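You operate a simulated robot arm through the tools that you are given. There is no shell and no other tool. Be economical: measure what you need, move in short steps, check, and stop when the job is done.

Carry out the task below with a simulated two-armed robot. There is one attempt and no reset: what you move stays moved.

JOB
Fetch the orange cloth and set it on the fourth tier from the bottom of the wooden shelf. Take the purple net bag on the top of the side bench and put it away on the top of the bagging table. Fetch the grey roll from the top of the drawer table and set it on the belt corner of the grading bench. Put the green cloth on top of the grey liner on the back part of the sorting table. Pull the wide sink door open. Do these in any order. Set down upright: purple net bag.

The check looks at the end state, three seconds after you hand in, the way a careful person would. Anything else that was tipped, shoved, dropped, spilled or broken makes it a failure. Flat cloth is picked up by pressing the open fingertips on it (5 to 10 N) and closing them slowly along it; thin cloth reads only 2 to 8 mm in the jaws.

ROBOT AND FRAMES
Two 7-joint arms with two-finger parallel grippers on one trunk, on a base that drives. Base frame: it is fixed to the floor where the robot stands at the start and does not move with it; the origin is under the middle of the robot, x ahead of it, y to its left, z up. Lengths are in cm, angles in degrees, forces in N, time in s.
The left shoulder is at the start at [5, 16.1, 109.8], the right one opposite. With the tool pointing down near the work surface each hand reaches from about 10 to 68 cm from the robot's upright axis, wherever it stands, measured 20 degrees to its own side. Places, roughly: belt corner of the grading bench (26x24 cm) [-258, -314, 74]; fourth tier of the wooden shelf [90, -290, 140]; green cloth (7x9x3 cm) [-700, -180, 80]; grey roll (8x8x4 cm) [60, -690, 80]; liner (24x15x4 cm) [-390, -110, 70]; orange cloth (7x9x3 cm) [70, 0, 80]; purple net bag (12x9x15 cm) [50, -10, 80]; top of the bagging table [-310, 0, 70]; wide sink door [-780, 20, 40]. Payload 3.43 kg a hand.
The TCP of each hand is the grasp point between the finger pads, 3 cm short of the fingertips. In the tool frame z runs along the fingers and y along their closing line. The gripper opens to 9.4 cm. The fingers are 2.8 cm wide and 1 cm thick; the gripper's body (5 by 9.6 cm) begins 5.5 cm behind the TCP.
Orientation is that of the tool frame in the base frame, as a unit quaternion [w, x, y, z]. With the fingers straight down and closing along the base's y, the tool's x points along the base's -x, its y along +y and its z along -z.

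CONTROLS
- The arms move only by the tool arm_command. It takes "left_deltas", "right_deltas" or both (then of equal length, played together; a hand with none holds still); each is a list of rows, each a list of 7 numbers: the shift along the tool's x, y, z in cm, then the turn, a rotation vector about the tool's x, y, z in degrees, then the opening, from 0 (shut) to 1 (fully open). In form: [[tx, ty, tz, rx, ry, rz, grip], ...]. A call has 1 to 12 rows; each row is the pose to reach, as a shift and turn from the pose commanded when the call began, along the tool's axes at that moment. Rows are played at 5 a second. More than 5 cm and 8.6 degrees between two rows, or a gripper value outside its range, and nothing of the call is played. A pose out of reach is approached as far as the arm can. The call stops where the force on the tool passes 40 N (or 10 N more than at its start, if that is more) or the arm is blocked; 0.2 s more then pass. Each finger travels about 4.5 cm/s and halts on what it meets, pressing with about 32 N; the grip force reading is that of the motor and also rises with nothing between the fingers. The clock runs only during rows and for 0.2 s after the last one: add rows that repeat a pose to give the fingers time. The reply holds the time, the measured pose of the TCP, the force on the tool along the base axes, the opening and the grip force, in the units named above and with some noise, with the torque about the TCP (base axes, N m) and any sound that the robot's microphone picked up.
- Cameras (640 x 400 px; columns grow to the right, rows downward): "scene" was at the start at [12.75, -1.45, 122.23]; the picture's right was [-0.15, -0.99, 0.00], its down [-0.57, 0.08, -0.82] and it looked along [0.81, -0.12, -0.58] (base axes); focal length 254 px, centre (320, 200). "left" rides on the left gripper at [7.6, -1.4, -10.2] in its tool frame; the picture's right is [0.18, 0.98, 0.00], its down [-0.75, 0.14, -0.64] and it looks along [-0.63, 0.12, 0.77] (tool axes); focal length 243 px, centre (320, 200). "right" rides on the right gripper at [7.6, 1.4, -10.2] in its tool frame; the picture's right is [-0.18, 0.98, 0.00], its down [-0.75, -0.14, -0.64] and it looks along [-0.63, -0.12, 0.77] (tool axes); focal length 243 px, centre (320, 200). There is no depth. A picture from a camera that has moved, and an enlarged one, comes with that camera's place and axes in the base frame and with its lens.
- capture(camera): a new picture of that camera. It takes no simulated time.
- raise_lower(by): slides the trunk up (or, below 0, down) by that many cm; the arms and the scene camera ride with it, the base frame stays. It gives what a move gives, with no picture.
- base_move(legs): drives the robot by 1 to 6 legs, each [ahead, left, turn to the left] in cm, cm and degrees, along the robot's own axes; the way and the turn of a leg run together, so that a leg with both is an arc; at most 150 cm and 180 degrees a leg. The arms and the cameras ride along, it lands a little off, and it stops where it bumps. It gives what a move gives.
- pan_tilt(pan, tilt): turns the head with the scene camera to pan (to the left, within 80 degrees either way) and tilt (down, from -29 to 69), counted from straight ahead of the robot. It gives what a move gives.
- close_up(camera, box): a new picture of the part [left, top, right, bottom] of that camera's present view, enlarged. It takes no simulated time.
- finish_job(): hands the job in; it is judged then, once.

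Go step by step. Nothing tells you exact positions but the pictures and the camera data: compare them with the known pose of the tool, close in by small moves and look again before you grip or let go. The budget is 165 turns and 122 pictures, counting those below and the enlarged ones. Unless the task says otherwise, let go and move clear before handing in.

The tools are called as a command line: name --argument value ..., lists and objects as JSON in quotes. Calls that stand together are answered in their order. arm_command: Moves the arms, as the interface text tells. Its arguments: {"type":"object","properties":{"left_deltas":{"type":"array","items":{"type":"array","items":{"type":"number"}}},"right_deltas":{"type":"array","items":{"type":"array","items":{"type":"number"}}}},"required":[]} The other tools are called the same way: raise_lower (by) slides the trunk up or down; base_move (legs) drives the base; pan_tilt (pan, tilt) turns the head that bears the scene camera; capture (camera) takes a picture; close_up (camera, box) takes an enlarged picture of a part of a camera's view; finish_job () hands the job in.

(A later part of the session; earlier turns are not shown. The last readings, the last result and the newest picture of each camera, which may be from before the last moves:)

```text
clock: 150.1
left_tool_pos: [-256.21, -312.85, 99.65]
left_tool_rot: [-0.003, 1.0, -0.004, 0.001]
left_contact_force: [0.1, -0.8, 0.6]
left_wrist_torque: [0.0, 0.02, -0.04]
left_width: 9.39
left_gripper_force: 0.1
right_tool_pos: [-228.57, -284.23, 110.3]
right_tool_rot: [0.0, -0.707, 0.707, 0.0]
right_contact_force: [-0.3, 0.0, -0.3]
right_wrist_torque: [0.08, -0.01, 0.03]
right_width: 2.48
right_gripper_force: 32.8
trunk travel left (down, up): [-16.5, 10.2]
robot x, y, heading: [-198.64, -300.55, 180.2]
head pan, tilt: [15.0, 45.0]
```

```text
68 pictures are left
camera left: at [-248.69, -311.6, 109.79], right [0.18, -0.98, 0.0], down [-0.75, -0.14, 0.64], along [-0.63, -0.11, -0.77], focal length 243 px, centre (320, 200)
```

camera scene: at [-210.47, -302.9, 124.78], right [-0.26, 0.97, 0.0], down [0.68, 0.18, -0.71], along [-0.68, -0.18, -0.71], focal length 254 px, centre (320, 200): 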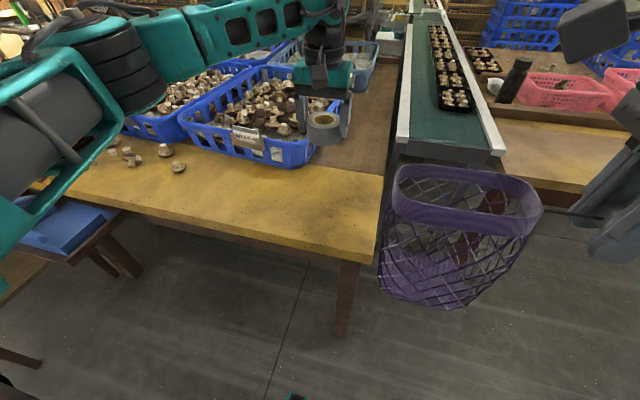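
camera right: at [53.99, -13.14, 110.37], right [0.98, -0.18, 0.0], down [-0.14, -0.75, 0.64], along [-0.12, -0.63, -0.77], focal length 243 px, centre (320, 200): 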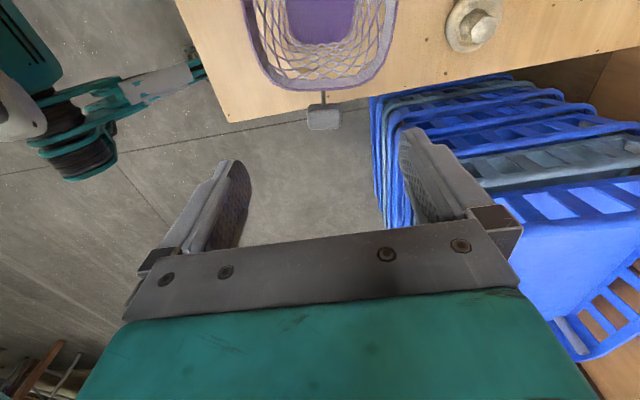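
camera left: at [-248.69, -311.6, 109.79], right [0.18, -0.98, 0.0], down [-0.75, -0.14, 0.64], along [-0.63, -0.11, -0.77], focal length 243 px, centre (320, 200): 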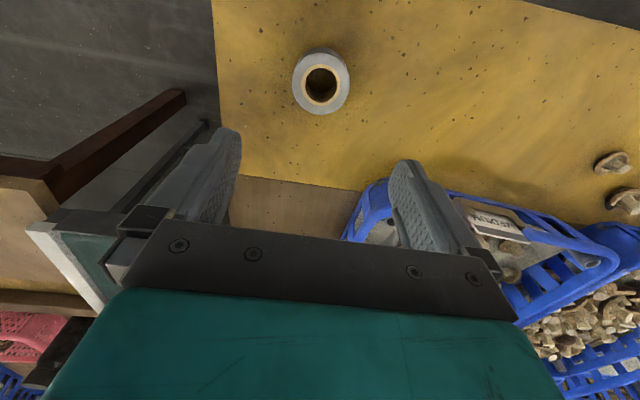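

The roll is placed. I'll back off and look to the right toward the bagging table.

base_move --legs '[[-65, 0, 0]]'

pan_tilt --pan -50 --tilt 12

capture --camera "scene"

```text
clock: 153.7
left_tool_pos: [-192.19, -313.17, 99.41]
left_tool_rot: [-0.002, 1.0, -0.002, 0.0]
left_contact_force: [0.0, 0.5, 0.0]
left_wrist_torque: [-0.02, 0.05, 0.03]
left_width: 9.4
left_gripper_force: 0.0
right_tool_pos: [-164.66, -284.33, 110.33]
right_tool_rot: [0.0, 0.708, -0.706, 0.0]
right_contact_force: [-0.2, -0.2, -0.6]
right_wrist_torque: [0.08, 0.02, 0.01]
right_width: 2.44
right_gripper_force: 32.7
trunk travel left (down, up): [-16.5, 10.2]
robot x, y, heading: [-134.52, -300.76, -179.8]
head pan, tilt: [15.0, 45.0]
```

```text
clock: 155.0
left_tool_pos: [-192.25, -313.18, 99.49]
left_tool_rot: [-0.002, 1.0, -0.001, 0.0]
left_contact_force: [-0.2, 0.1, 1.0]
left_wrist_torque: [-0.01, -0.02, -0.01]
left_width: 9.39
left_gripper_force: 0.1
right_tool_pos: [-164.62, -284.49, 110.31]
right_tool_rot: [0.0, 0.708, -0.706, 0.0]
right_contact_force: [0.6, -0.6, -0.7]
right_wrist_torque: [0.06, -0.02, 0.02]
right_width: 2.44
right_gripper_force: 31.9
trunk travel left (down, up): [-16.5, 10.2]
robot x, y, heading: [-134.54, -300.59, -179.8]
head pan, tilt: [-50.0, 12.0]
```

```text
67 pictures are left
camera scene: at [-144.66, -293.7, 129.94], right [0.76, 0.65, 0.0], down [0.13, -0.16, -0.98], along [-0.63, 0.75, -0.21], focal length 254 px, centre (320, 200)
```

scene: 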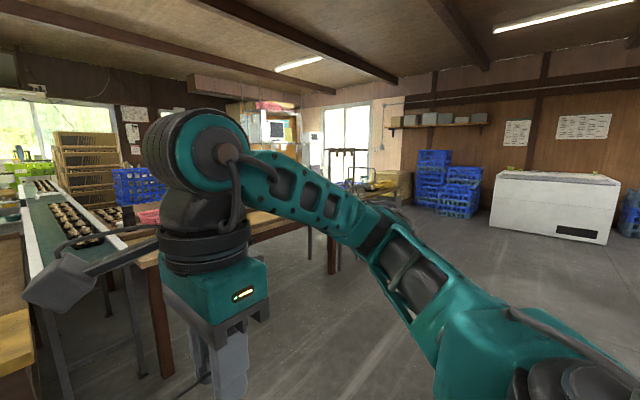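

The bagging table should be behind my arm's outline; floor is clear. I'll strafe up to about y=-60.

base_move --legs '[[0, -130, 0], [0, -105, 0]]'

pan_tilt --pan -15 --tilt 18

capture --camera "scene"

```text
clock: 166.6
left_tool_pos: [-193.82, -78.41, 99.49]
left_tool_rot: [-0.003, 1.0, 0.001, 0.0]
left_contact_force: [0.1, 0.0, 0.6]
left_wrist_torque: [0.0, -0.05, 0.02]
left_width: 9.42
left_gripper_force: 0.1
right_tool_pos: [-166.49, -49.32, 110.26]
right_tool_rot: [0.0, 0.71, -0.704, 0.0]
right_contact_force: [0.4, 0.7, -1.1]
right_wrist_torque: [0.04, -0.03, 0.03]
right_width: 2.42
right_gripper_force: 32.1
trunk travel left (down, up): [-16.5, 10.2]
robot x, y, heading: [-136.12, -65.74, -179.5]
head pan, tilt: [-50.0, 12.0]
```

```text
clock: 167.6
left_tool_pos: [-193.89, -78.49, 99.47]
left_tool_rot: [-0.003, 1.0, 0.002, 0.0]
left_contact_force: [-0.1, 0.0, 0.2]
left_wrist_torque: [-0.01, -0.03, -0.02]
left_width: 9.38
left_gripper_force: 0.0
right_tool_pos: [-166.55, -49.53, 110.24]
right_tool_rot: [0.001, 0.711, -0.703, 0.001]
right_contact_force: [-1.2, 1.1, -1.1]
right_wrist_torque: [0.03, 0.03, 0.0]
right_width: 2.43
right_gripper_force: 32.7
trunk travel left (down, up): [-16.5, 10.2]
robot x, y, heading: [-136.59, -65.26, -179.5]
head pan, tilt: [-15.0, 18.0]
```

```text
66 pictures are left
camera scene: at [-149.36, -63.45, 128.97], right [0.25, 0.97, 0.0], down [0.3, -0.08, -0.95], along [-0.92, 0.24, -0.31], focal length 254 px, centre (320, 200)
```

scene: 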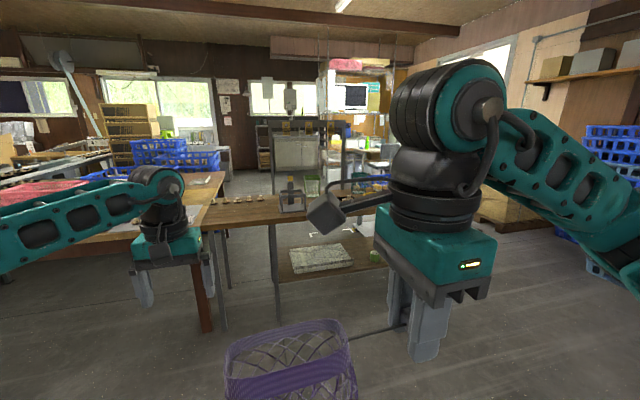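

close_up --camera "scene" --box '[180, 140, 420, 290]'

```text
2.67 times, centred on (300, 215) of scene
camera zoom: at [-149.36, -63.45, 128.97], right [0.25, 0.97, 0.0], down [0.3, -0.08, -0.95], along [-0.92, 0.24, -0.31], focal length 679 px, centre (373, 160)
```

zoom: 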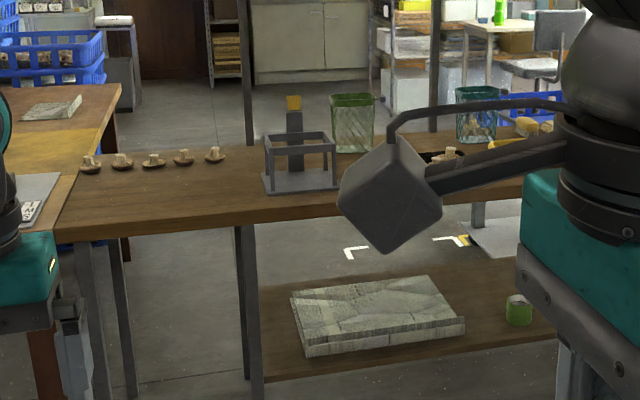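

The bagging table's front edge is near x=-288 at z≈70, with a row of mushrooms and a jig on it. I'll approach and get a view from nearer.

base_move --legs '[[85, -45, -0.5]]'

pan_tilt --pan 5 --tilt 38

capture --camera "scene"

```text
clock: 172.6
left_tool_pos: [-278.84, -33.96, 99.42]
left_tool_rot: [-0.003, 1.0, 0.002, 0.0]
left_contact_force: [-0.4, -0.1, 0.7]
left_wrist_torque: [0.0, 0.0, -0.02]
left_width: 9.39
left_gripper_force: 0.1
right_tool_pos: [-251.46, -4.88, 110.23]
right_tool_rot: [0.0, 0.711, -0.703, 0.0]
right_contact_force: [-0.8, 0.4, -0.1]
right_wrist_torque: [0.06, -0.01, 0.0]
right_width: 2.45
right_gripper_force: 31.9
trunk travel left (down, up): [-16.5, 10.2]
robot x, y, heading: [-221.42, -21.08, -179.6]
head pan, tilt: [-15.0, 18.0]
```

```text
clock: 173.4
left_tool_pos: [-278.97, -33.92, 99.63]
left_tool_rot: [-0.003, 1.0, 0.001, 0.0]
left_contact_force: [-0.3, -1.2, 0.3]
left_wrist_torque: [0.02, 0.0, 0.02]
left_width: 9.42
left_gripper_force: 0.0
right_tool_pos: [-251.53, -4.99, 110.3]
right_tool_rot: [0.0, 0.711, -0.704, 0.0]
right_contact_force: [-0.1, 0.5, -1.2]
right_wrist_torque: [0.08, 0.0, 0.02]
right_width: 2.43
right_gripper_force: 32.0
trunk travel left (down, up): [-16.5, 10.2]
robot x, y, heading: [-221.7, -21.21, -179.6]
head pan, tilt: [5.0, 38.0]
```

```text
64 pictures are left
camera scene: at [-233.99, -22.14, 125.81], right [-0.09, 1.0, 0.0], down [0.61, 0.06, -0.79], along [-0.78, -0.07, -0.62], focal length 254 px, centre (320, 200)
```

scene: 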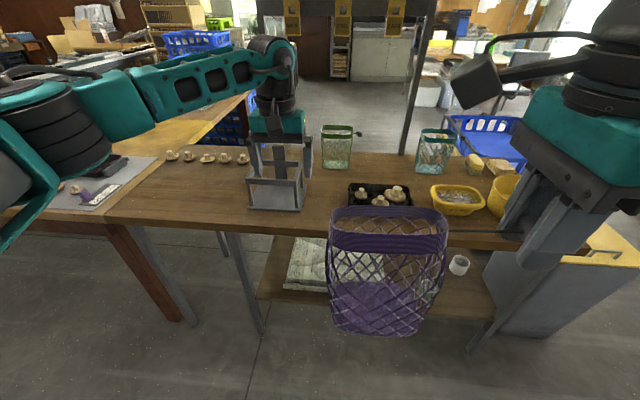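

Free space on the left part of the dark bagging table, left of the jig: about x -292…-322, y -92…-56. I'll bring the robot opposite it and draw the left hand in.

arm_command --left_deltas '[[4, 0, -1, 0, 0, 0, 1], [8, 0, -3, 0, 0, 0, 1], [12, 2, -5, 0, 0, 0, 1], [16, 4, -6, 0, 0, 0, 1], [20, 5, -6, 0, 0, 0, 1], [20, 5, -6, 0, 0, 0, 1]]'

base_move --legs '[[0, 57, -0.4], [30, 0, 0]]'

pan_tilt --pan -5 --tilt 45

capture --camera "scene"

```text
clock: 174.8
left_tool_pos: [-258.73, -39.16, 105.37]
left_tool_rot: [-0.001, 1.0, 0.002, 0.0]
left_contact_force: [0.3, 0.1, -0.1]
left_wrist_torque: [-0.02, -0.04, -0.03]
left_width: 9.41
left_gripper_force: 0.0
right_tool_pos: [-251.59, -4.95, 110.3]
right_tool_rot: [0.0, 0.711, -0.703, 0.001]
right_contact_force: [-0.5, 0.5, -1.1]
right_wrist_torque: [0.04, -0.03, -0.04]
right_width: 2.44
right_gripper_force: 32.1
trunk travel left (down, up): [-16.5, 10.2]
robot x, y, heading: [-221.33, -21.19, -179.5]
head pan, tilt: [5.0, 38.0]
```

```text
clock: 179.7
left_tool_pos: [-289.08, -95.28, 105.47]
left_tool_rot: [-0.002, 1.0, -0.005, 0.0]
left_contact_force: [-0.3, -0.1, 0.1]
left_wrist_torque: [0.02, 0.04, -0.01]
left_width: 9.38
left_gripper_force: 0.1
right_tool_pos: [-281.36, -61.3, 110.27]
right_tool_rot: [0.0, -0.707, 0.708, 0.0]
right_contact_force: [-0.5, 0.0, -0.7]
right_wrist_torque: [0.08, 0.01, -0.01]
right_width: 2.47
right_gripper_force: 32.0
trunk travel left (down, up): [-16.5, 10.2]
robot x, y, heading: [-251.36, -77.92, 179.7]
head pan, tilt: [5.0, 38.0]
```

```text
clock: 180.4
left_tool_pos: [-289.03, -95.28, 105.44]
left_tool_rot: [-0.003, 1.0, -0.005, 0.0]
left_contact_force: [-0.1, -0.2, -0.2]
left_wrist_torque: [0.01, -0.01, 0.01]
left_width: 9.4
left_gripper_force: 0.2
right_tool_pos: [-281.55, -61.3, 110.21]
right_tool_rot: [0.0, -0.706, 0.708, 0.0]
right_contact_force: [-0.5, 0.6, -0.2]
right_wrist_torque: [0.08, -0.01, 0.0]
right_width: 2.45
right_gripper_force: 31.9
trunk travel left (down, up): [-16.5, 10.2]
robot x, y, heading: [-251.17, -77.64, 179.8]
head pan, tilt: [-5.0, 45.0]
```

```text
63 pictures are left
camera scene: at [-263.63, -77.19, 124.78], right [0.09, 1.0, 0.0], down [0.7, -0.06, -0.71], along [-0.7, 0.06, -0.71], focal length 254 px, centre (320, 200)
```

scene: 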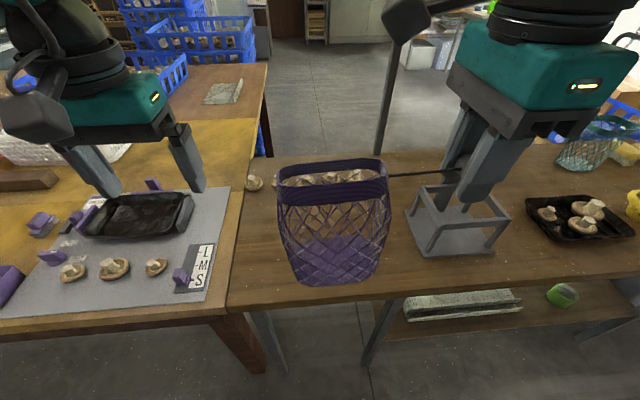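

The bag hangs left of the hand as expected, but the stem to the grip block looks longer than before; I'll look closely before lowering.

close_up --camera "scene" --box '[260, 90, 540, 300]'

capture --camera "right"

```text
1.90 times, centred on (400, 195) of scene
camera zoom: at [-263.63, -77.19, 124.78], right [0.09, 1.0, 0.0], down [0.7, -0.06, -0.71], along [-0.7, 0.06, -0.71], focal length 485 px, centre (168, 210)
```

zoom: 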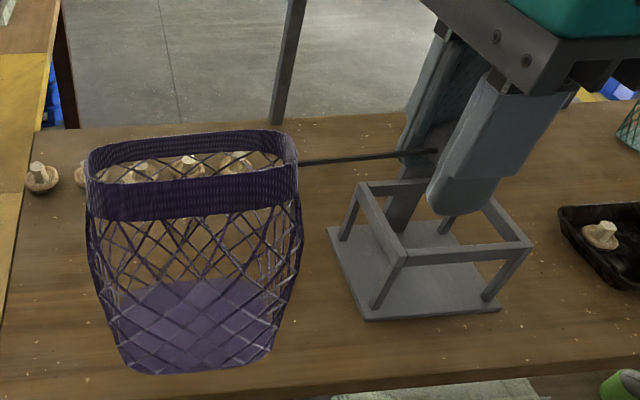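

```text
61 pictures are left
camera right: at [-282.83, -68.85, 120.51], right [-0.98, 0.19, 0.0], down [0.14, 0.75, 0.64], along [0.12, 0.63, -0.77], focal length 243 px, centre (320, 200)
```

right: 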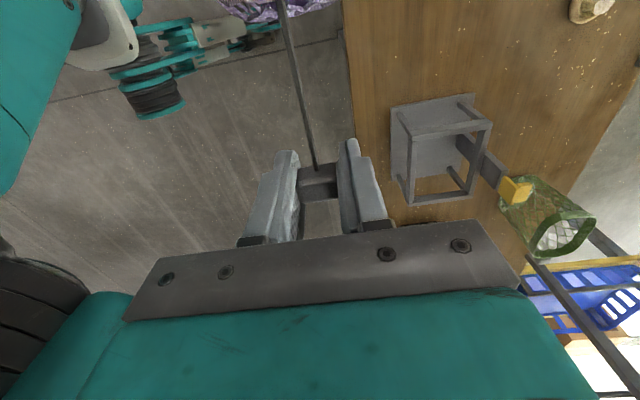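

The grip block is on a pull-out stem that has slid out a few centimetres, but the bag hangs level. I'll move it gently over the free spot.

arm_command --right_deltas '[[0, 2, 0, 0, 0, 0, 0], [0, 4, 0, 0, 0, 0, 0], [0, 6, 0, 0, 0, 0, 0], [0, 8, 0, 0, 0, 0, 0], [0, 10, 0, 0, 0, 0, 0], [0, 12, 0, 0, 0, 0, 0], [0, 14, 0, 0, 0, 0, 0], [0, 16, 0, 0, 0, 0, 0], [0, 18, 0, 0, 0, 0, 0], [0, 20, 0, 0, 0, 0, 0], [0, 22, 0, 0, 0, 0, 0], [0, 22, 0, 0, 0, 0, 0]]'

arm_command --right_deltas '[[0, 0, 2, 0, 0, 0, 0], [0, 0, 4, 0, 0, 0, 0], [0, 0, 6, 0, 0, 0, 0], [0, 0, 8, 0, 0, 0, 0], [0, 0, 10, 0, 0, 0, 0], [0, 0, 12, 0, 0, 0, 0], [0, 0, 14, 0, 0, 0, 0], [0, 0, 16, 0, 0, 0, 0], [0, 0, 18, 0, 0, 0, 0], [0, 0, 20, 0, 0, 0, 0], [0, 0, 20, 0, 0, 0, 0]]'

capture --camera "scene"

```text
clock: 183.0
left_tool_pos: [-289.09, -95.35, 105.43]
left_tool_rot: [-0.002, 1.0, -0.005, 0.0]
left_contact_force: [0.4, 0.1, 0.3]
left_wrist_torque: [0.02, -0.04, 0.0]
left_width: 9.39
left_gripper_force: 0.1
right_tool_pos: [-303.48, -61.32, 110.25]
right_tool_rot: [0.0, -0.707, 0.707, 0.0]
right_contact_force: [-0.2, 0.0, -0.6]
right_wrist_torque: [0.08, 0.0, 0.01]
right_width: 2.43
right_gripper_force: 32.2
trunk travel left (down, up): [-16.5, 10.2]
robot x, y, heading: [-251.66, -77.52, 179.7]
head pan, tilt: [-5.0, 45.0]
```

```text
clock: 185.4
left_tool_pos: [-288.99, -95.24, 105.5]
left_tool_rot: [-0.002, 1.0, -0.005, 0.001]
left_contact_force: [0.4, 0.4, 0.3]
left_wrist_torque: [-0.02, 0.03, -0.03]
left_width: 9.41
left_gripper_force: 0.1
right_tool_pos: [-303.35, -61.34, 90.14]
right_tool_rot: [0.0, -0.707, 0.708, 0.0]
right_contact_force: [0.1, 1.1, 0.4]
right_wrist_torque: [0.1, -0.02, 0.0]
right_width: 2.44
right_gripper_force: 32.1
trunk travel left (down, up): [-16.5, 10.2]
robot x, y, heading: [-251.73, -77.8, 179.7]
head pan, tilt: [-5.0, 45.0]
```

```text
60 pictures are left
camera scene: at [-263.62, -77.18, 124.78], right [0.09, 1.0, 0.0], down [0.7, -0.06, -0.71], along [-0.7, 0.06, -0.71], focal length 254 px, centre (320, 200)
```

scene: 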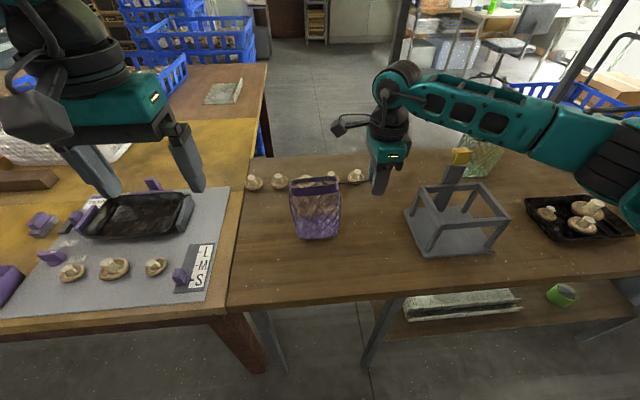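

Clear below. Lowering slowly until the bag touches.

arm_command --right_deltas '[[0, 0, 1, 0, 0, 0, 0], [0, 0, 2, 0, 0, 0, 0], [0, 0, 3, 0, 0, 0, 0], [0, 0, 3.6, 0, 0, 0, 0], [0, 0, 4.2, 0, 0, 0, 0], [0, 0, 4.6, 0, 0, 0, 0], [0, 0, 4.6, 0, 0, 0, 0]]'

close_up --camera "scene" --box '[240, 90, 440, 290]'

```text
clock: 187.0
left_tool_pos: [-288.81, -95.18, 105.51]
left_tool_rot: [-0.002, 1.0, -0.005, -0.002]
left_contact_force: [-0.2, 0.1, 0.5]
left_wrist_torque: [0.02, 0.0, 0.01]
left_width: 9.38
left_gripper_force: 0.1
right_tool_pos: [-303.42, -61.21, 86.03]
right_tool_rot: [-0.003, -0.706, 0.708, 0.002]
right_contact_force: [1.8, 9.0, 29.2]
right_wrist_torque: [-1.11, -0.23, 0.14]
right_width: 2.44
right_gripper_force: 31.6
trunk travel left (down, up): [-16.5, 10.2]
robot x, y, heading: [-251.78, -77.9, 179.6]
head pan, tilt: [-5.0, 45.0]
```

```text
2.00 times, centred on (340, 190) of scene
camera zoom: at [-263.36, -77.15, 124.82], right [0.09, 1.0, 0.0], down [0.7, -0.06, -0.71], along [-0.71, 0.06, -0.71], focal length 509 px, centre (280, 220)
```

zoom: 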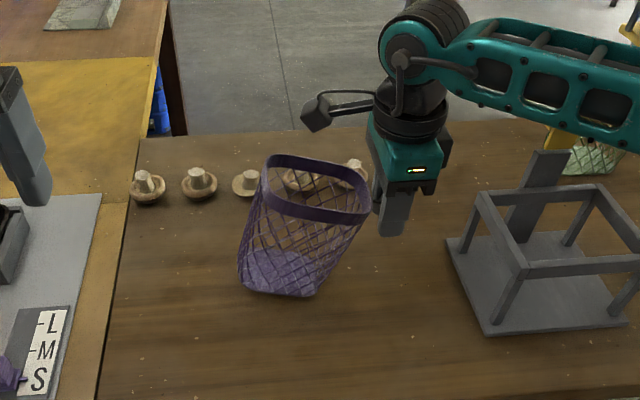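

I pressed too far and the bag is leaning; I'll lift in small steps to relieve it.

arm_command --right_deltas '[[0, 0, -0.5, 0, 0, 0, 0], [0, 0, -1, 0, 0, 0, 0], [0, 0, -1.4, 0, 0, 0, 0], [0, 0, -1.4, 0, 0, 0, 0]]'

close_up --camera "scene" --box '[240, 90, 440, 290]'

```text
clock: 188.0
left_tool_pos: [-289.08, -95.25, 105.48]
left_tool_rot: [-0.002, 1.0, -0.005, 0.0]
left_contact_force: [0.1, -0.5, 0.1]
left_wrist_torque: [0.0, 0.0, -0.01]
left_width: 9.41
left_gripper_force: 0.1
right_tool_pos: [-303.39, -61.12, 86.95]
right_tool_rot: [0.001, -0.706, 0.708, -0.001]
right_contact_force: [-0.4, 0.8, -1.7]
right_wrist_torque: [0.03, -0.03, -0.01]
right_width: 2.44
right_gripper_force: 32.2
trunk travel left (down, up): [-16.5, 10.2]
robot x, y, heading: [-251.68, -78.28, 179.8]
head pan, tilt: [-5.0, 45.0]
```

```text
2.00 times, centred on (340, 190) of scene
camera zoom: at [-263.62, -77.18, 124.77], right [0.09, 1.0, 0.0], down [0.7, -0.06, -0.71], along [-0.7, 0.06, -0.71], focal length 509 px, centre (280, 220)
```

zoom: 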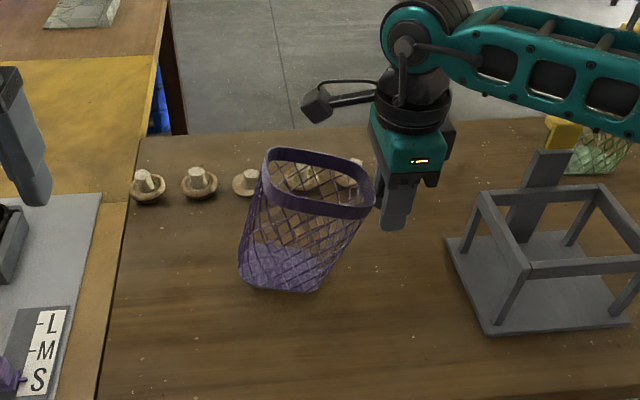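

The bag pivoted about 17° in the jaws. I'll lift 4 cm and turn the hand by the same angle to bring it level.

arm_command --right_deltas '[[0, 0, -2, 0, 0, 0, 0], [0, 0, -4, 0, 0, 0, 0], [0, 0, -5, 0, -6, 0, 0], [0, 0, -5, 0, -12, 0, 0], [0, 0, -5, 0, -17, 0, 0], [0, 0, -5, 0, -17, 0, 0]]'

close_up --camera "scene" --box '[240, 90, 440, 290]'

```text
clock: 189.4
left_tool_pos: [-289.1, -95.26, 105.43]
left_tool_rot: [-0.002, 1.0, -0.004, -0.001]
left_contact_force: [-0.4, -0.2, 0.4]
left_wrist_torque: [0.01, 0.01, 0.02]
left_width: 9.4
left_gripper_force: 0.0
right_tool_pos: [-303.46, -61.21, 92.05]
right_tool_rot: [0.105, -0.699, 0.7, 0.104]
right_contact_force: [0.2, -0.7, -0.2]
right_wrist_torque: [0.1, 0.0, 0.02]
right_width: 2.44
right_gripper_force: 32.3
trunk travel left (down, up): [-16.5, 10.2]
robot x, y, heading: [-251.64, -77.35, 179.8]
head pan, tilt: [-5.0, 45.0]
```

```text
2.00 times, centred on (340, 190) of scene
camera zoom: at [-263.63, -77.17, 124.78], right [0.09, 1.0, 0.0], down [0.7, -0.06, -0.71], along [-0.7, 0.06, -0.71], focal length 509 px, centre (280, 220)
```

zoom: 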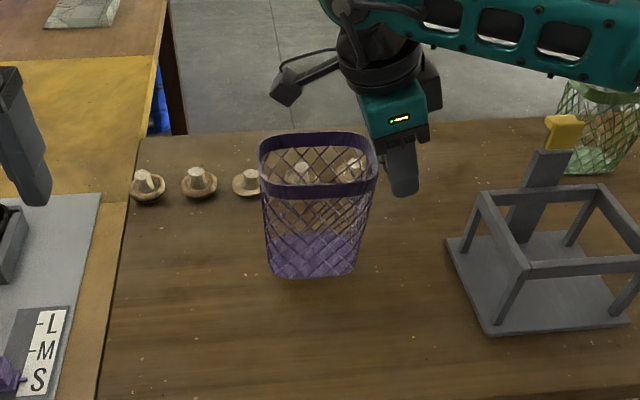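

Level again. Lowering in smaller increments now.

arm_command --right_deltas '[[0.29, 0, 0.96, 0, 0, 0, 0], [0.58, 0, 1.91, 0, 0, 0, 0], [0.88, 0, 2.87, 0, 0, 0, 0], [0.88, 0, 2.87, 0, 0, 0, 0]]'

close_up --camera "scene" --box '[240, 90, 440, 290]'

```text
clock: 190.4
left_tool_pos: [-288.99, -95.28, 105.4]
left_tool_rot: [-0.003, 1.0, -0.004, 0.0]
left_contact_force: [0.2, -0.4, 0.1]
left_wrist_torque: [-0.02, -0.02, 0.0]
left_width: 9.39
left_gripper_force: 0.1
right_tool_pos: [-303.48, -61.17, 88.96]
right_tool_rot: [0.105, -0.699, 0.699, 0.105]
right_contact_force: [0.3, 0.0, -0.6]
right_wrist_torque: [0.03, -0.03, 0.03]
right_width: 2.44
right_gripper_force: 31.5
trunk travel left (down, up): [-16.5, 10.2]
robot x, y, heading: [-251.4, -77.75, 179.7]
head pan, tilt: [-5.0, 45.0]
```

```text
2.00 times, centred on (340, 190) of scene
camera zoom: at [-263.63, -77.18, 124.78], right [0.09, 1.0, 0.0], down [0.7, -0.06, -0.71], along [-0.7, 0.06, -0.71], focal length 509 px, centre (280, 220)
```

zoom: 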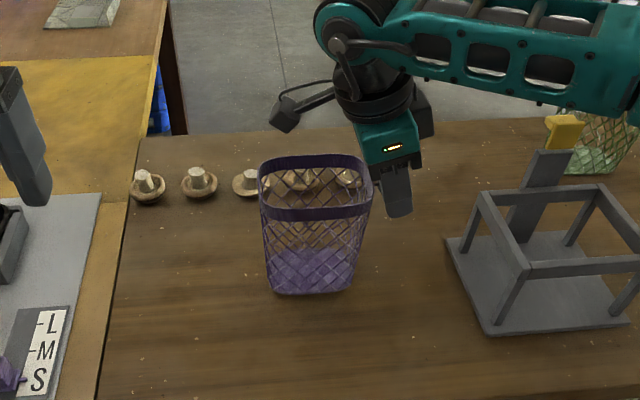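

arm_command --right_deltas '[[0.15, 0, 0.48, 0, 0, 0, 0], [0.3, 0, 0.96, 0, 0, 0, 0], [0.38, 0, 1.25, 0, 0, 0, 0], [0.38, 0, 1.25, 0, 0, 0, 0]]'

```text
clock: 191.4
left_tool_pos: [-289.04, -95.35, 105.63]
left_tool_rot: [-0.003, 1.0, -0.005, 0.0]
left_contact_force: [0.3, -0.8, 0.5]
left_wrist_torque: [0.01, 0.02, 0.02]
left_width: 9.4
left_gripper_force: 0.0
right_tool_pos: [-303.38, -61.28, 87.84]
right_tool_rot: [0.104, -0.698, 0.7, 0.106]
right_contact_force: [0.1, -0.5, 2.3]
right_wrist_torque: [-0.03, 0.05, 0.01]
right_width: 2.46
right_gripper_force: 31.9
trunk travel left (down, up): [-16.5, 10.2]
robot x, y, heading: [-251.51, -77.7, 179.9]
head pan, tilt: [-5.0, 45.0]
```

arm_command --right_deltas '[[0.06, 0, 0.2, 0, 0, 0, 0], [0.06, 0, 0.2, 0, 0, 0, 0]]'

close_up --camera "scene" --box '[240, 90, 440, 290]'

```text
clock: 192.0
left_tool_pos: [-288.96, -95.21, 105.51]
left_tool_rot: [-0.002, 1.0, -0.005, -0.001]
left_contact_force: [0.0, -0.5, 0.6]
left_wrist_torque: [-0.01, -0.02, 0.01]
left_width: 9.41
left_gripper_force: 0.1
right_tool_pos: [-303.32, -61.3, 87.76]
right_tool_rot: [0.103, -0.698, 0.7, 0.106]
right_contact_force: [2.2, -0.1, 17.2]
right_wrist_torque: [-0.49, -0.17, 0.06]
right_width: 2.44
right_gripper_force: 32.3
trunk travel left (down, up): [-16.5, 10.2]
robot x, y, heading: [-251.34, -78.04, 179.6]
head pan, tilt: [-5.0, 45.0]
```

```text
2.00 times, centred on (340, 190) of scene
camera zoom: at [-263.47, -77.21, 124.82], right [0.09, 1.0, 0.0], down [0.7, -0.06, -0.71], along [-0.71, 0.06, -0.71], focal length 509 px, centre (280, 220)
```

zoom: 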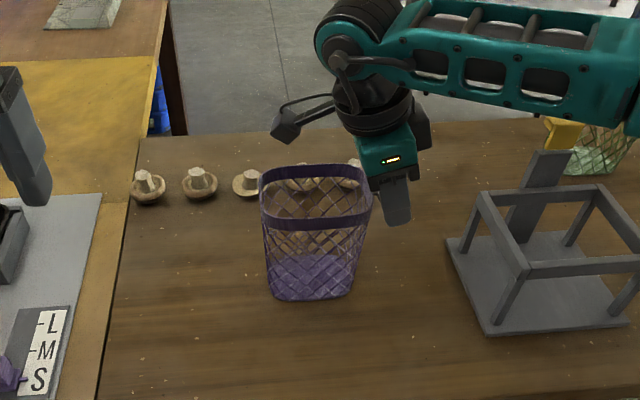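

It stands upright on the table. I'll ease off and open, then draw back along the fingers.

arm_command --right_deltas '[[-0.06, 0, -0.2, 0, 0, 0, 0], [-0.06, 0, -0.2, 0, 0, 0, 0.3], [-0.06, 0, -0.2, 0, 0, 0, 0.45], [-0.06, 0, -0.2, 0, 0, 0, 0.6], [-0.06, 0, -0.2, 0, 0, 0, 0.6], [-0.06, 0, -0.2, 0, 0, 0, 0.6]]'

close_up --camera "scene" --box '[240, 90, 440, 290]'

```text
clock: 193.4
left_tool_pos: [-289.14, -95.35, 105.57]
left_tool_rot: [-0.003, 1.0, -0.004, 0.0]
left_contact_force: [-0.6, 0.1, 0.7]
left_wrist_torque: [-0.01, -0.02, 0.02]
left_width: 9.42
left_gripper_force: 0.1
right_tool_pos: [-303.48, -61.19, 87.74]
right_tool_rot: [0.105, -0.699, 0.7, 0.105]
right_contact_force: [-0.4, -0.2, -0.8]
right_wrist_torque: [0.01, -0.02, 0.02]
right_width: 5.65
right_gripper_force: 0.1
trunk travel left (down, up): [-16.5, 10.2]
robot x, y, heading: [-251.64, -77.82, 180.1]
head pan, tilt: [-5.0, 45.0]
```

```text
2.00 times, centred on (340, 190) of scene
camera zoom: at [-263.62, -77.18, 124.77], right [0.09, 1.0, 0.0], down [0.7, -0.06, -0.71], along [-0.7, 0.06, -0.71], focal length 509 px, centre (280, 220)
```

zoom: 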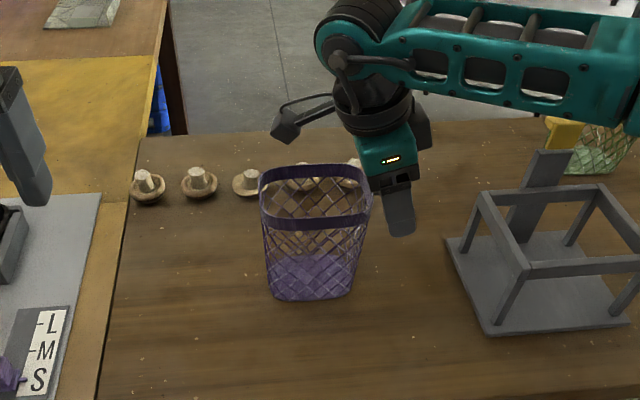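

arm_command --right_deltas '[[-0.6, 0, -1.9, 0, 0, 0, 0.6], [-1.5, 0, -4.8, 0, 0, 0, 0.6], [-2.6, 0, -8.6, 0, 0, 0, 0.6], [-3.8, 0, -12.4, 0, 0, 0, 0.6], [-5.1, 0, -16.7, 0, 0, 0, 0.6], [-5.1, 0, -16.7, 0, 8, 0, 0.6], [-5.1, 0, -16.7, 0, 16, 0, 0.6], [-5.1, 0, -16.7, 0, 17, 0, 0.6]]'

capture --camera "scene"

```text
clock: 195.2
left_tool_pos: [-289.07, -95.3, 105.51]
left_tool_rot: [-0.003, 1.0, -0.004, 0.001]
left_contact_force: [0.5, 0.6, 0.5]
left_wrist_torque: [0.01, 0.04, -0.02]
left_width: 9.43
left_gripper_force: 0.0
right_tool_pos: [-303.37, -61.21, 105.13]
right_tool_rot: [-0.001, -0.707, 0.708, 0.0]
right_contact_force: [-0.6, 0.1, 0.1]
right_wrist_torque: [0.01, 0.0, 0.01]
right_width: 5.63
right_gripper_force: 0.1
trunk travel left (down, up): [-16.5, 10.2]
robot x, y, heading: [-251.51, -77.85, 179.8]
head pan, tilt: [-5.0, 45.0]
```

```text
53 pictures are left
camera scene: at [-263.62, -77.19, 124.78], right [0.09, 1.0, 0.0], down [0.7, -0.06, -0.71], along [-0.7, 0.06, -0.71], focal length 254 px, centre (320, 200)
```

scene: 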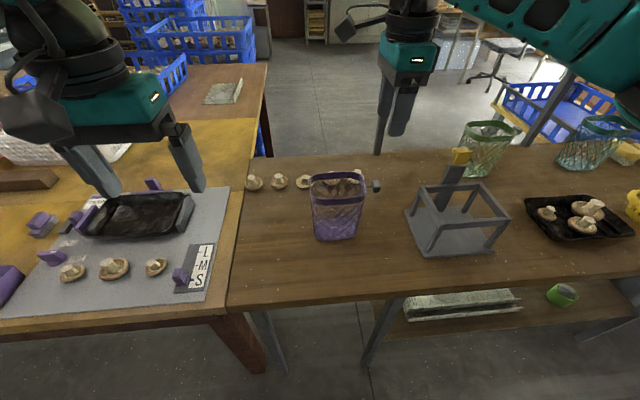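

The bag stands upright on the bagging table. The grey liner is visible on the far part of the sorting table, so I'll approach that from behind later. Now I'll back off and look for the way round to the north.

base_move --legs '[[-45, 0, 0]]'

arm_command --right_deltas '[[0, -4, 0, 0, 0, 0, 0.6], [0, -8, 0, 0, 0, 0, 0.6], [0, -12, 0, 0, 0, 0, 0.6], [-2, -16, 0, 0, 0, 0, 0.6], [-4, -18, 0, 0, 0, 0, 0.6]]'

pan_tilt --pan -55 --tilt 18

capture --camera "scene"

```text
clock: 197.9
left_tool_pos: [-244.0, -95.32, 105.49]
left_tool_rot: [-0.002, 1.0, -0.008, 0.0]
left_contact_force: [0.6, 0.3, 0.2]
left_wrist_torque: [0.01, 0.0, 0.02]
left_width: 9.37
left_gripper_force: 0.0
right_tool_pos: [-258.24, -61.15, 105.21]
right_tool_rot: [0.0, -0.704, 0.71, 0.0]
right_contact_force: [0.8, 0.1, -0.5]
right_wrist_torque: [0.01, 0.02, 0.01]
right_width: 5.64
right_gripper_force: 0.0
trunk travel left (down, up): [-16.5, 10.2]
robot x, y, heading: [-206.46, -78.19, 179.4]
head pan, tilt: [-5.0, 45.0]
```

```text
clock: 199.2
left_tool_pos: [-244.21, -95.29, 105.51]
left_tool_rot: [-0.003, 1.0, -0.008, 0.0]
left_contact_force: [-0.2, 0.3, 0.4]
left_wrist_torque: [-0.03, -0.05, 0.02]
left_width: 9.39
left_gripper_force: 0.0
right_tool_pos: [-240.34, -57.39, 105.06]
right_tool_rot: [0.0, -0.704, 0.711, 0.0]
right_contact_force: [-0.1, 0.5, 0.3]
right_wrist_torque: [0.04, 0.01, -0.03]
right_width: 5.64
right_gripper_force: 0.0
trunk travel left (down, up): [-16.5, 10.2]
robot x, y, heading: [-206.84, -78.03, 179.5]
head pan, tilt: [-5.0, 45.0]
```

```text
clock: 200.3
left_tool_pos: [-244.19, -95.41, 105.47]
left_tool_rot: [-0.002, 1.0, -0.008, 0.0]
left_contact_force: [-0.2, -0.1, -0.2]
left_wrist_torque: [0.0, 0.0, -0.01]
left_width: 9.39
left_gripper_force: 0.0
right_tool_pos: [-240.24, -57.34, 105.21]
right_tool_rot: [0.0, -0.704, 0.71, 0.0]
right_contact_force: [-0.3, -1.1, 0.5]
right_wrist_torque: [0.03, 0.02, 0.0]
right_width: 5.66
right_gripper_force: 0.1
trunk travel left (down, up): [-16.5, 10.2]
robot x, y, heading: [-206.44, -77.78, 179.6]
head pan, tilt: [-55.0, 18.0]
```

```text
52 pictures are left
camera scene: at [-215.75, -70.51, 128.96], right [0.82, 0.57, 0.0], down [0.18, -0.26, -0.95], along [-0.54, 0.78, -0.31], focal length 254 px, centre (320, 200)
```

scene: 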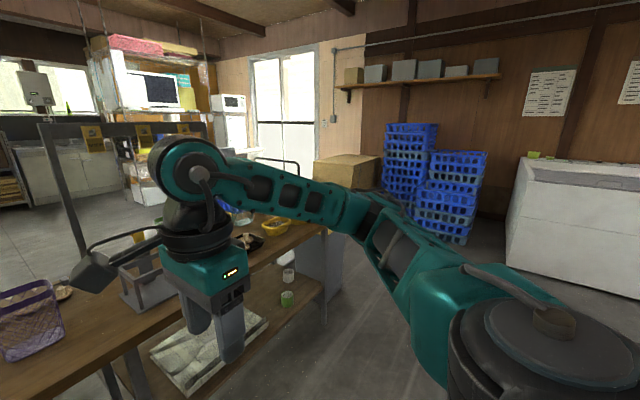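

There seems to be a passage past the table's north end (y≈55). I'll strafe there and look west.

base_move --legs '[[20, -60, 0], [0, -110, 0]]'

pan_tilt --pan 0 --tilt 22

capture --camera "scene"

```text
clock: 209.0
left_tool_pos: [-262.52, 73.37, 105.56]
left_tool_rot: [-0.002, 1.0, -0.013, 0.0]
left_contact_force: [-0.3, -0.3, 0.6]
left_wrist_torque: [-0.01, 0.01, -0.01]
left_width: 9.36
left_gripper_force: 0.1
right_tool_pos: [-258.36, 111.19, 105.06]
right_tool_rot: [0.0, -0.701, 0.713, -0.001]
right_contact_force: [-0.7, 0.9, -0.3]
right_wrist_torque: [-0.01, 0.0, 0.0]
right_width: 5.63
right_gripper_force: 0.2
trunk travel left (down, up): [-16.5, 10.2]
robot x, y, heading: [-224.72, 90.03, 178.9]
head pan, tilt: [-55.0, 18.0]
```

```text
clock: 210.3
left_tool_pos: [-262.6, 73.34, 105.61]
left_tool_rot: [-0.003, 1.0, -0.012, 0.0]
left_contact_force: [0.1, -0.2, -0.4]
left_wrist_torque: [0.01, 0.0, 0.03]
left_width: 9.4
left_gripper_force: 0.1
right_tool_pos: [-258.46, 111.24, 105.09]
right_tool_rot: [0.0, -0.701, 0.713, 0.0]
right_contact_force: [0.1, -0.4, -0.6]
right_wrist_torque: [0.02, 0.02, -0.01]
right_width: 5.64
right_gripper_force: 0.0
trunk travel left (down, up): [-16.5, 10.2]
robot x, y, heading: [-224.88, 89.93, 178.9]
head pan, tilt: [0.0, 22.0]
```

```text
51 pictures are left
camera scene: at [-237.98, 90.29, 128.32], right [0.02, 1.0, 0.0], down [0.37, -0.01, -0.93], along [-0.93, 0.02, -0.37], focal length 254 px, centre (320, 200)
```

scene: 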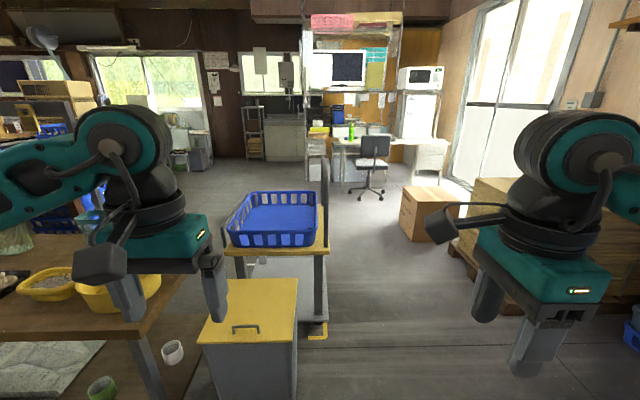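

There's a passage between the trolley (to y≈95) and the boxes (from y≈182). I'll go through along y≈138.

base_move --legs '[[0, 0, 1.1], [0, -48, 0], [130, 0, 0]]'

pan_tilt --pan 30 --tilt 15

capture --camera "scene"

```text
clock: 219.6
left_tool_pos: [-392.82, 121.41, 105.5]
left_tool_rot: [-0.003, 1.0, -0.004, -0.001]
left_contact_force: [-0.3, -0.2, 0.6]
left_wrist_torque: [-0.04, -0.02, 0.01]
left_width: 9.41
left_gripper_force: 0.1
right_tool_pos: [-389.28, 159.47, 105.2]
right_tool_rot: [0.0, -0.707, 0.707, 0.0]
right_contact_force: [0.1, 0.3, 0.1]
right_wrist_torque: [0.01, 0.01, 0.01]
right_width: 5.64
right_gripper_force: 0.1
trunk travel left (down, up): [-16.5, 10.2]
robot x, y, heading: [-355.53, 138.95, 180.0]
head pan, tilt: [0.0, 22.0]
```

```text
clock: 220.6
left_tool_pos: [-392.9, 121.34, 105.36]
left_tool_rot: [-0.003, 1.0, -0.004, 0.001]
left_contact_force: [0.2, 0.0, 0.3]
left_wrist_torque: [0.01, 0.0, 0.07]
left_width: 9.39
left_gripper_force: 0.1
right_tool_pos: [-389.43, 159.46, 105.23]
right_tool_rot: [0.0, 0.707, -0.707, 0.0]
right_contact_force: [0.1, 0.1, 0.2]
right_wrist_torque: [0.0, -0.01, 0.01]
right_width: 5.61
right_gripper_force: 0.1
trunk travel left (down, up): [-16.5, 10.2]
robot x, y, heading: [-355.7, 138.79, 179.9]
head pan, tilt: [30.0, 15.0]
```

```text
50 pictures are left
camera scene: at [-367.44, 134.22, 129.46], right [-0.5, 0.87, 0.0], down [0.22, 0.13, -0.97], along [-0.84, -0.48, -0.26], focal length 254 px, centre (320, 200)
```

scene: 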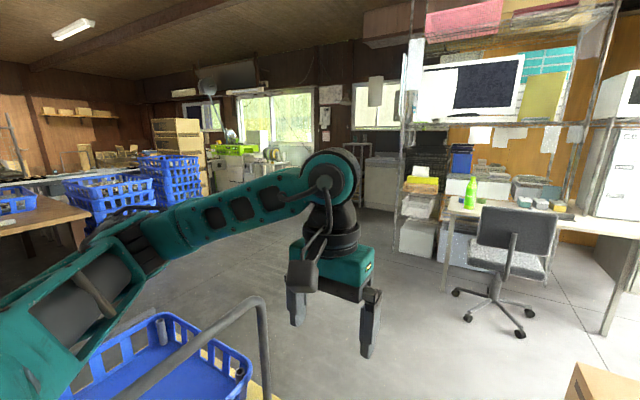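

Open floor lies ahead to the left. I'll go on ahead and then move toward the middle.

base_move --legs '[[140, 0, 0], [60, 100, 0]]'

pan_tilt --pan 35 --tilt 20

capture --camera "scene"

pan_tilt --pan -10 --tilt 25

capture --camera "scene"

```text
clock: 233.1
left_tool_pos: [-595.22, 24.02, 105.56]
left_tool_rot: [-0.002, 1.0, -0.015, 0.0]
left_contact_force: [0.5, 0.2, -0.3]
left_wrist_torque: [-0.01, 0.0, -0.02]
left_width: 9.43
left_gripper_force: 0.1
right_tool_pos: [-590.82, 61.89, 105.04]
right_tool_rot: [0.0, -0.699, 0.715, 0.0]
right_contact_force: [0.9, 0.1, -0.2]
right_wrist_torque: [-0.03, 0.03, -0.01]
right_width: 5.63
right_gripper_force: 0.0
trunk travel left (down, up): [-16.5, 10.2]
robot x, y, heading: [-557.33, 41.25, 178.6]
head pan, tilt: [30.0, 15.0]
```

```text
clock: 233.8
left_tool_pos: [-595.15, 24.0, 105.41]
left_tool_rot: [-0.003, 1.0, -0.015, 0.0]
left_contact_force: [0.0, -0.5, 0.5]
left_wrist_torque: [0.0, -0.01, 0.0]
left_width: 9.4
left_gripper_force: 0.0
right_tool_pos: [-590.86, 61.82, 105.08]
right_tool_rot: [0.0, -0.699, 0.715, 0.0]
right_contact_force: [-0.3, -0.1, 0.1]
right_wrist_torque: [-0.03, 0.01, 0.01]
right_width: 5.64
right_gripper_force: 0.1
trunk travel left (down, up): [-16.5, 10.2]
robot x, y, heading: [-557.27, 40.15, 178.2]
head pan, tilt: [35.0, 20.0]
```

```text
49 pictures are left
camera scene: at [-569.03, 35.41, 128.65], right [-0.55, 0.83, 0.0], down [0.28, 0.19, -0.94], along [-0.78, -0.52, -0.34], focal length 254 px, centre (320, 200)
```

scene: 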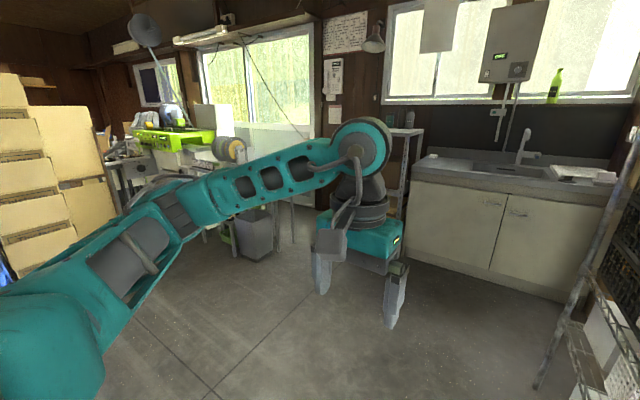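

```text
clock: 234.9
left_tool_pos: [-595.15, 23.88, 105.48]
left_tool_rot: [-0.002, 1.0, -0.015, 0.0]
left_contact_force: [-0.9, 0.5, 0.8]
left_wrist_torque: [0.03, 0.01, -0.01]
left_width: 9.42
left_gripper_force: 0.1
right_tool_pos: [-590.81, 61.86, 105.17]
right_tool_rot: [-0.001, -0.699, 0.715, -0.001]
right_contact_force: [-1.0, 0.1, 0.3]
right_wrist_torque: [-0.01, -0.01, -0.04]
right_width: 5.62
right_gripper_force: 0.0
trunk travel left (down, up): [-16.5, 10.2]
robot x, y, heading: [-557.22, 40.38, 178.5]
head pan, tilt: [-10.0, 25.0]
```

```text
48 pictures are left
camera scene: at [-570.31, 42.37, 127.83], right [0.2, 0.98, 0.0], down [0.41, -0.08, -0.91], along [-0.89, 0.18, -0.42], focal length 254 px, centre (320, 200)
```

scene: 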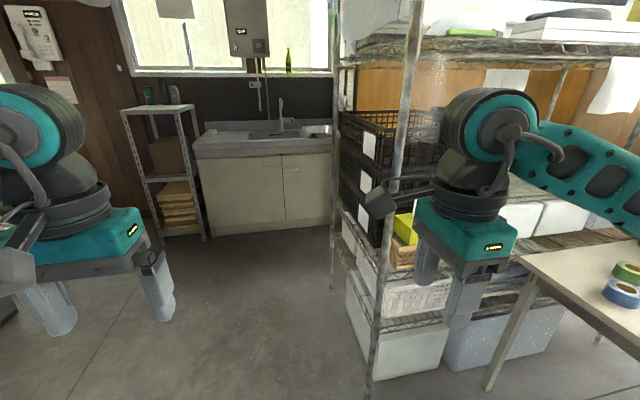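

The sink with two cabinet doors is ahead; the wider one is on the left. Close look at doors and handles.

close_up --camera "scene" --box '[180, 110, 350, 250]'

```text
2.86 times, centred on (265, 180) of scene
camera zoom: at [-570.31, 42.37, 127.83], right [0.2, 0.98, 0.0], down [0.41, -0.08, -0.91], along [-0.89, 0.18, -0.42], focal length 727 px, centre (477, 257)
```

zoom: 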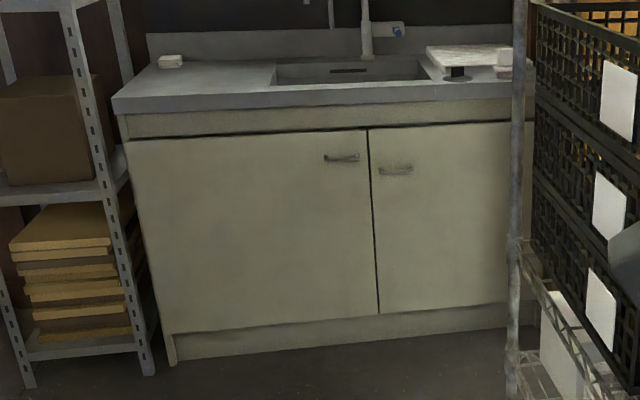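

The wide door is the left one: hinge at y≈-15, free edge at y≈49, horizontal handle bar near [-779, 44, 65]. I'll use the right hand pointing forward with jaws closing vertically; first lower the trunk and pose that hand.

base_move --legs '[[0, 0, 1.5], [40, 14, 0]]'

raise_lower --by -16

arm_command --right_deltas '[[0, 1.5, 2, -8.2, 0, 0, 0.8], [0, 3, 4, -16.4, 0, 0, 0.8], [0, 4.5, 6, -24.6, 0, 0, 0.8], [0, 6, 8, -32.8, 0, 0, 0.8], [0, 7.5, 10, -41, 0, 0, 0.8], [0, 9, 12, -49.2, 0, 0, 0.8], [0, 10.5, 14, -57.4, 0, 0, 0.8], [0, 12, 16, -65.6, 0, 0, 0.8], [0, 13.5, 18, -73.8, 0, 0, 0.8], [0, 15, 20, -82, 0, 0, 0.8], [0, 16, 22, -90, 0, 0, 0.8], [0, 16, 24, -90, 0, 0, 0.8]]'

capture --camera "scene"

```text
clock: 237.9
left_tool_pos: [-635.52, 9.78, 105.42]
left_tool_rot: [-0.003, 1.0, -0.011, 0.001]
left_contact_force: [-0.6, -0.1, 0.4]
left_wrist_torque: [0.0, -0.03, 0.0]
left_width: 9.38
left_gripper_force: 0.1
right_tool_pos: [-631.55, 47.8, 105.03]
right_tool_rot: [0.0, -0.702, 0.712, 0.0]
right_contact_force: [-1.5, -0.5, 0.5]
right_wrist_torque: [-0.02, 0.0, -0.01]
right_width: 5.62
right_gripper_force: 0.1
trunk travel left (down, up): [-16.5, 10.2]
robot x, y, heading: [-597.9, 27.15, 178.9]
head pan, tilt: [-10.0, 25.0]
```

```text
clock: 239.7
left_tool_pos: [-635.52, 9.8, 89.46]
left_tool_rot: [-0.003, 1.0, -0.011, 0.0]
left_contact_force: [-0.8, -0.2, -0.5]
left_wrist_torque: [-0.02, 0.02, 0.02]
left_width: 9.4
left_gripper_force: 0.0
right_tool_pos: [-631.56, 47.79, 89.17]
right_tool_rot: [0.0, -0.702, 0.712, 0.0]
right_contact_force: [-0.4, 0.0, 0.6]
right_wrist_torque: [0.01, 0.0, -0.01]
right_width: 5.63
right_gripper_force: 0.1
trunk travel left (down, up): [-0.5, 26.2]
robot x, y, heading: [-597.8, 26.66, 179.4]
head pan, tilt: [-10.0, 25.0]
```

```text
clock: 242.3
left_tool_pos: [-635.44, 9.61, 89.45]
left_tool_rot: [-0.002, 1.0, -0.01, -0.001]
left_contact_force: [0.0, -0.3, 0.0]
left_wrist_torque: [-0.02, -0.02, 0.03]
left_width: 9.4
left_gripper_force: 0.1
right_tool_pos: [-641.05, 48.04, 76.42]
right_tool_rot: [-0.307, -0.631, 0.64, 0.312]
right_contact_force: [0.0, -0.8, 0.0]
right_wrist_torque: [-0.03, 0.01, -0.01]
right_width: 7.52
right_gripper_force: 0.1
right hand out of reach, approached as far as the arm can: row 7, 8, 9, 10, 11, 12
trunk travel left (down, up): [-0.5, 26.2]
robot x, y, heading: [-598.05, 26.86, 178.8]
head pan, tilt: [-10.0, 25.0]
```

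```text
46 pictures are left
camera scene: at [-610.77, 28.49, 111.83], right [0.19, 0.98, 0.0], down [0.42, -0.08, -0.91], along [-0.89, 0.17, -0.42], focal length 254 px, centre (320, 200)
```

scene: 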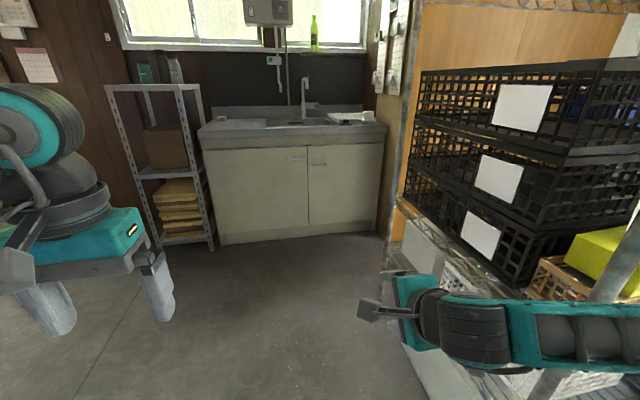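

The hand now points forward and down at about 52°, the limit here. I need to know how close the right elbow is to the wire rack, and how far the handle stands off.

close_up --camera "scene" --box '[250, 130, 350, 195]'

pan_tilt --pan -65 --tilt 35

capture --camera "scene"

```text
6.15 times, centred on (300, 162) of scene
camera zoom: at [-610.77, 28.49, 111.83], right [0.19, 0.98, 0.0], down [0.42, -0.08, -0.91], along [-0.89, 0.17, -0.42], focal length 1566 px, centre (443, 431)
```

zoom: 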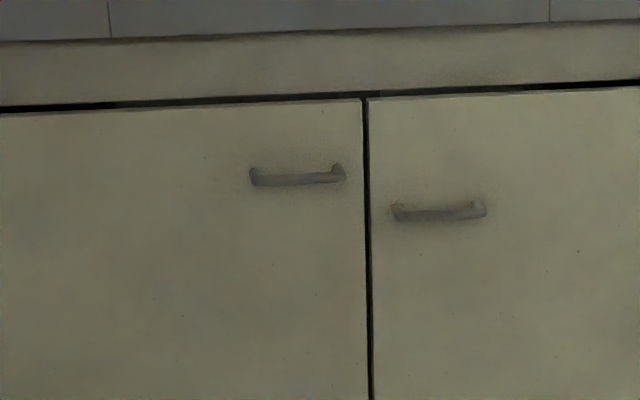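

```text
clock: 243.6
left_tool_pos: [-635.44, 9.69, 89.52]
left_tool_rot: [-0.003, 1.0, -0.011, 0.001]
left_contact_force: [0.5, -0.1, -0.1]
left_wrist_torque: [-0.04, 0.01, 0.0]
left_width: 9.4
left_gripper_force: 0.1
right_tool_pos: [-641.02, 48.04, 76.39]
right_tool_rot: [-0.307, -0.632, 0.64, 0.311]
right_contact_force: [0.1, 0.3, -0.2]
right_wrist_torque: [0.0, 0.02, 0.01]
right_width: 7.51
right_gripper_force: 0.0
trunk travel left (down, up): [-0.5, 26.2]
robot x, y, heading: [-597.56, 26.79, 179.0]
head pan, tilt: [-65.0, 35.0]
```

```text
44 pictures are left
camera scene: at [-605.34, 34.79, 110.26], right [0.91, 0.41, 0.0], down [0.24, -0.52, -0.82], along [-0.34, 0.75, -0.57], focal length 254 px, centre (320, 200)
```

scene: 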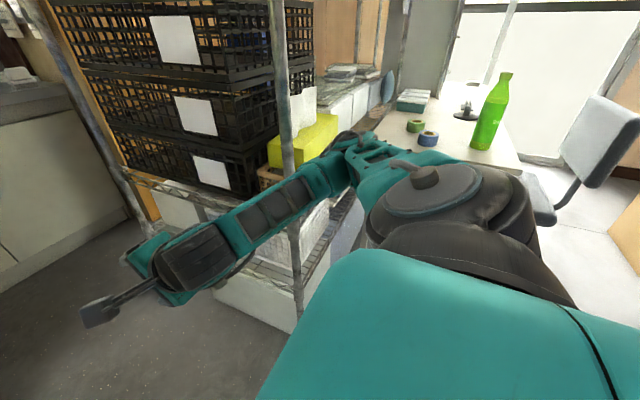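

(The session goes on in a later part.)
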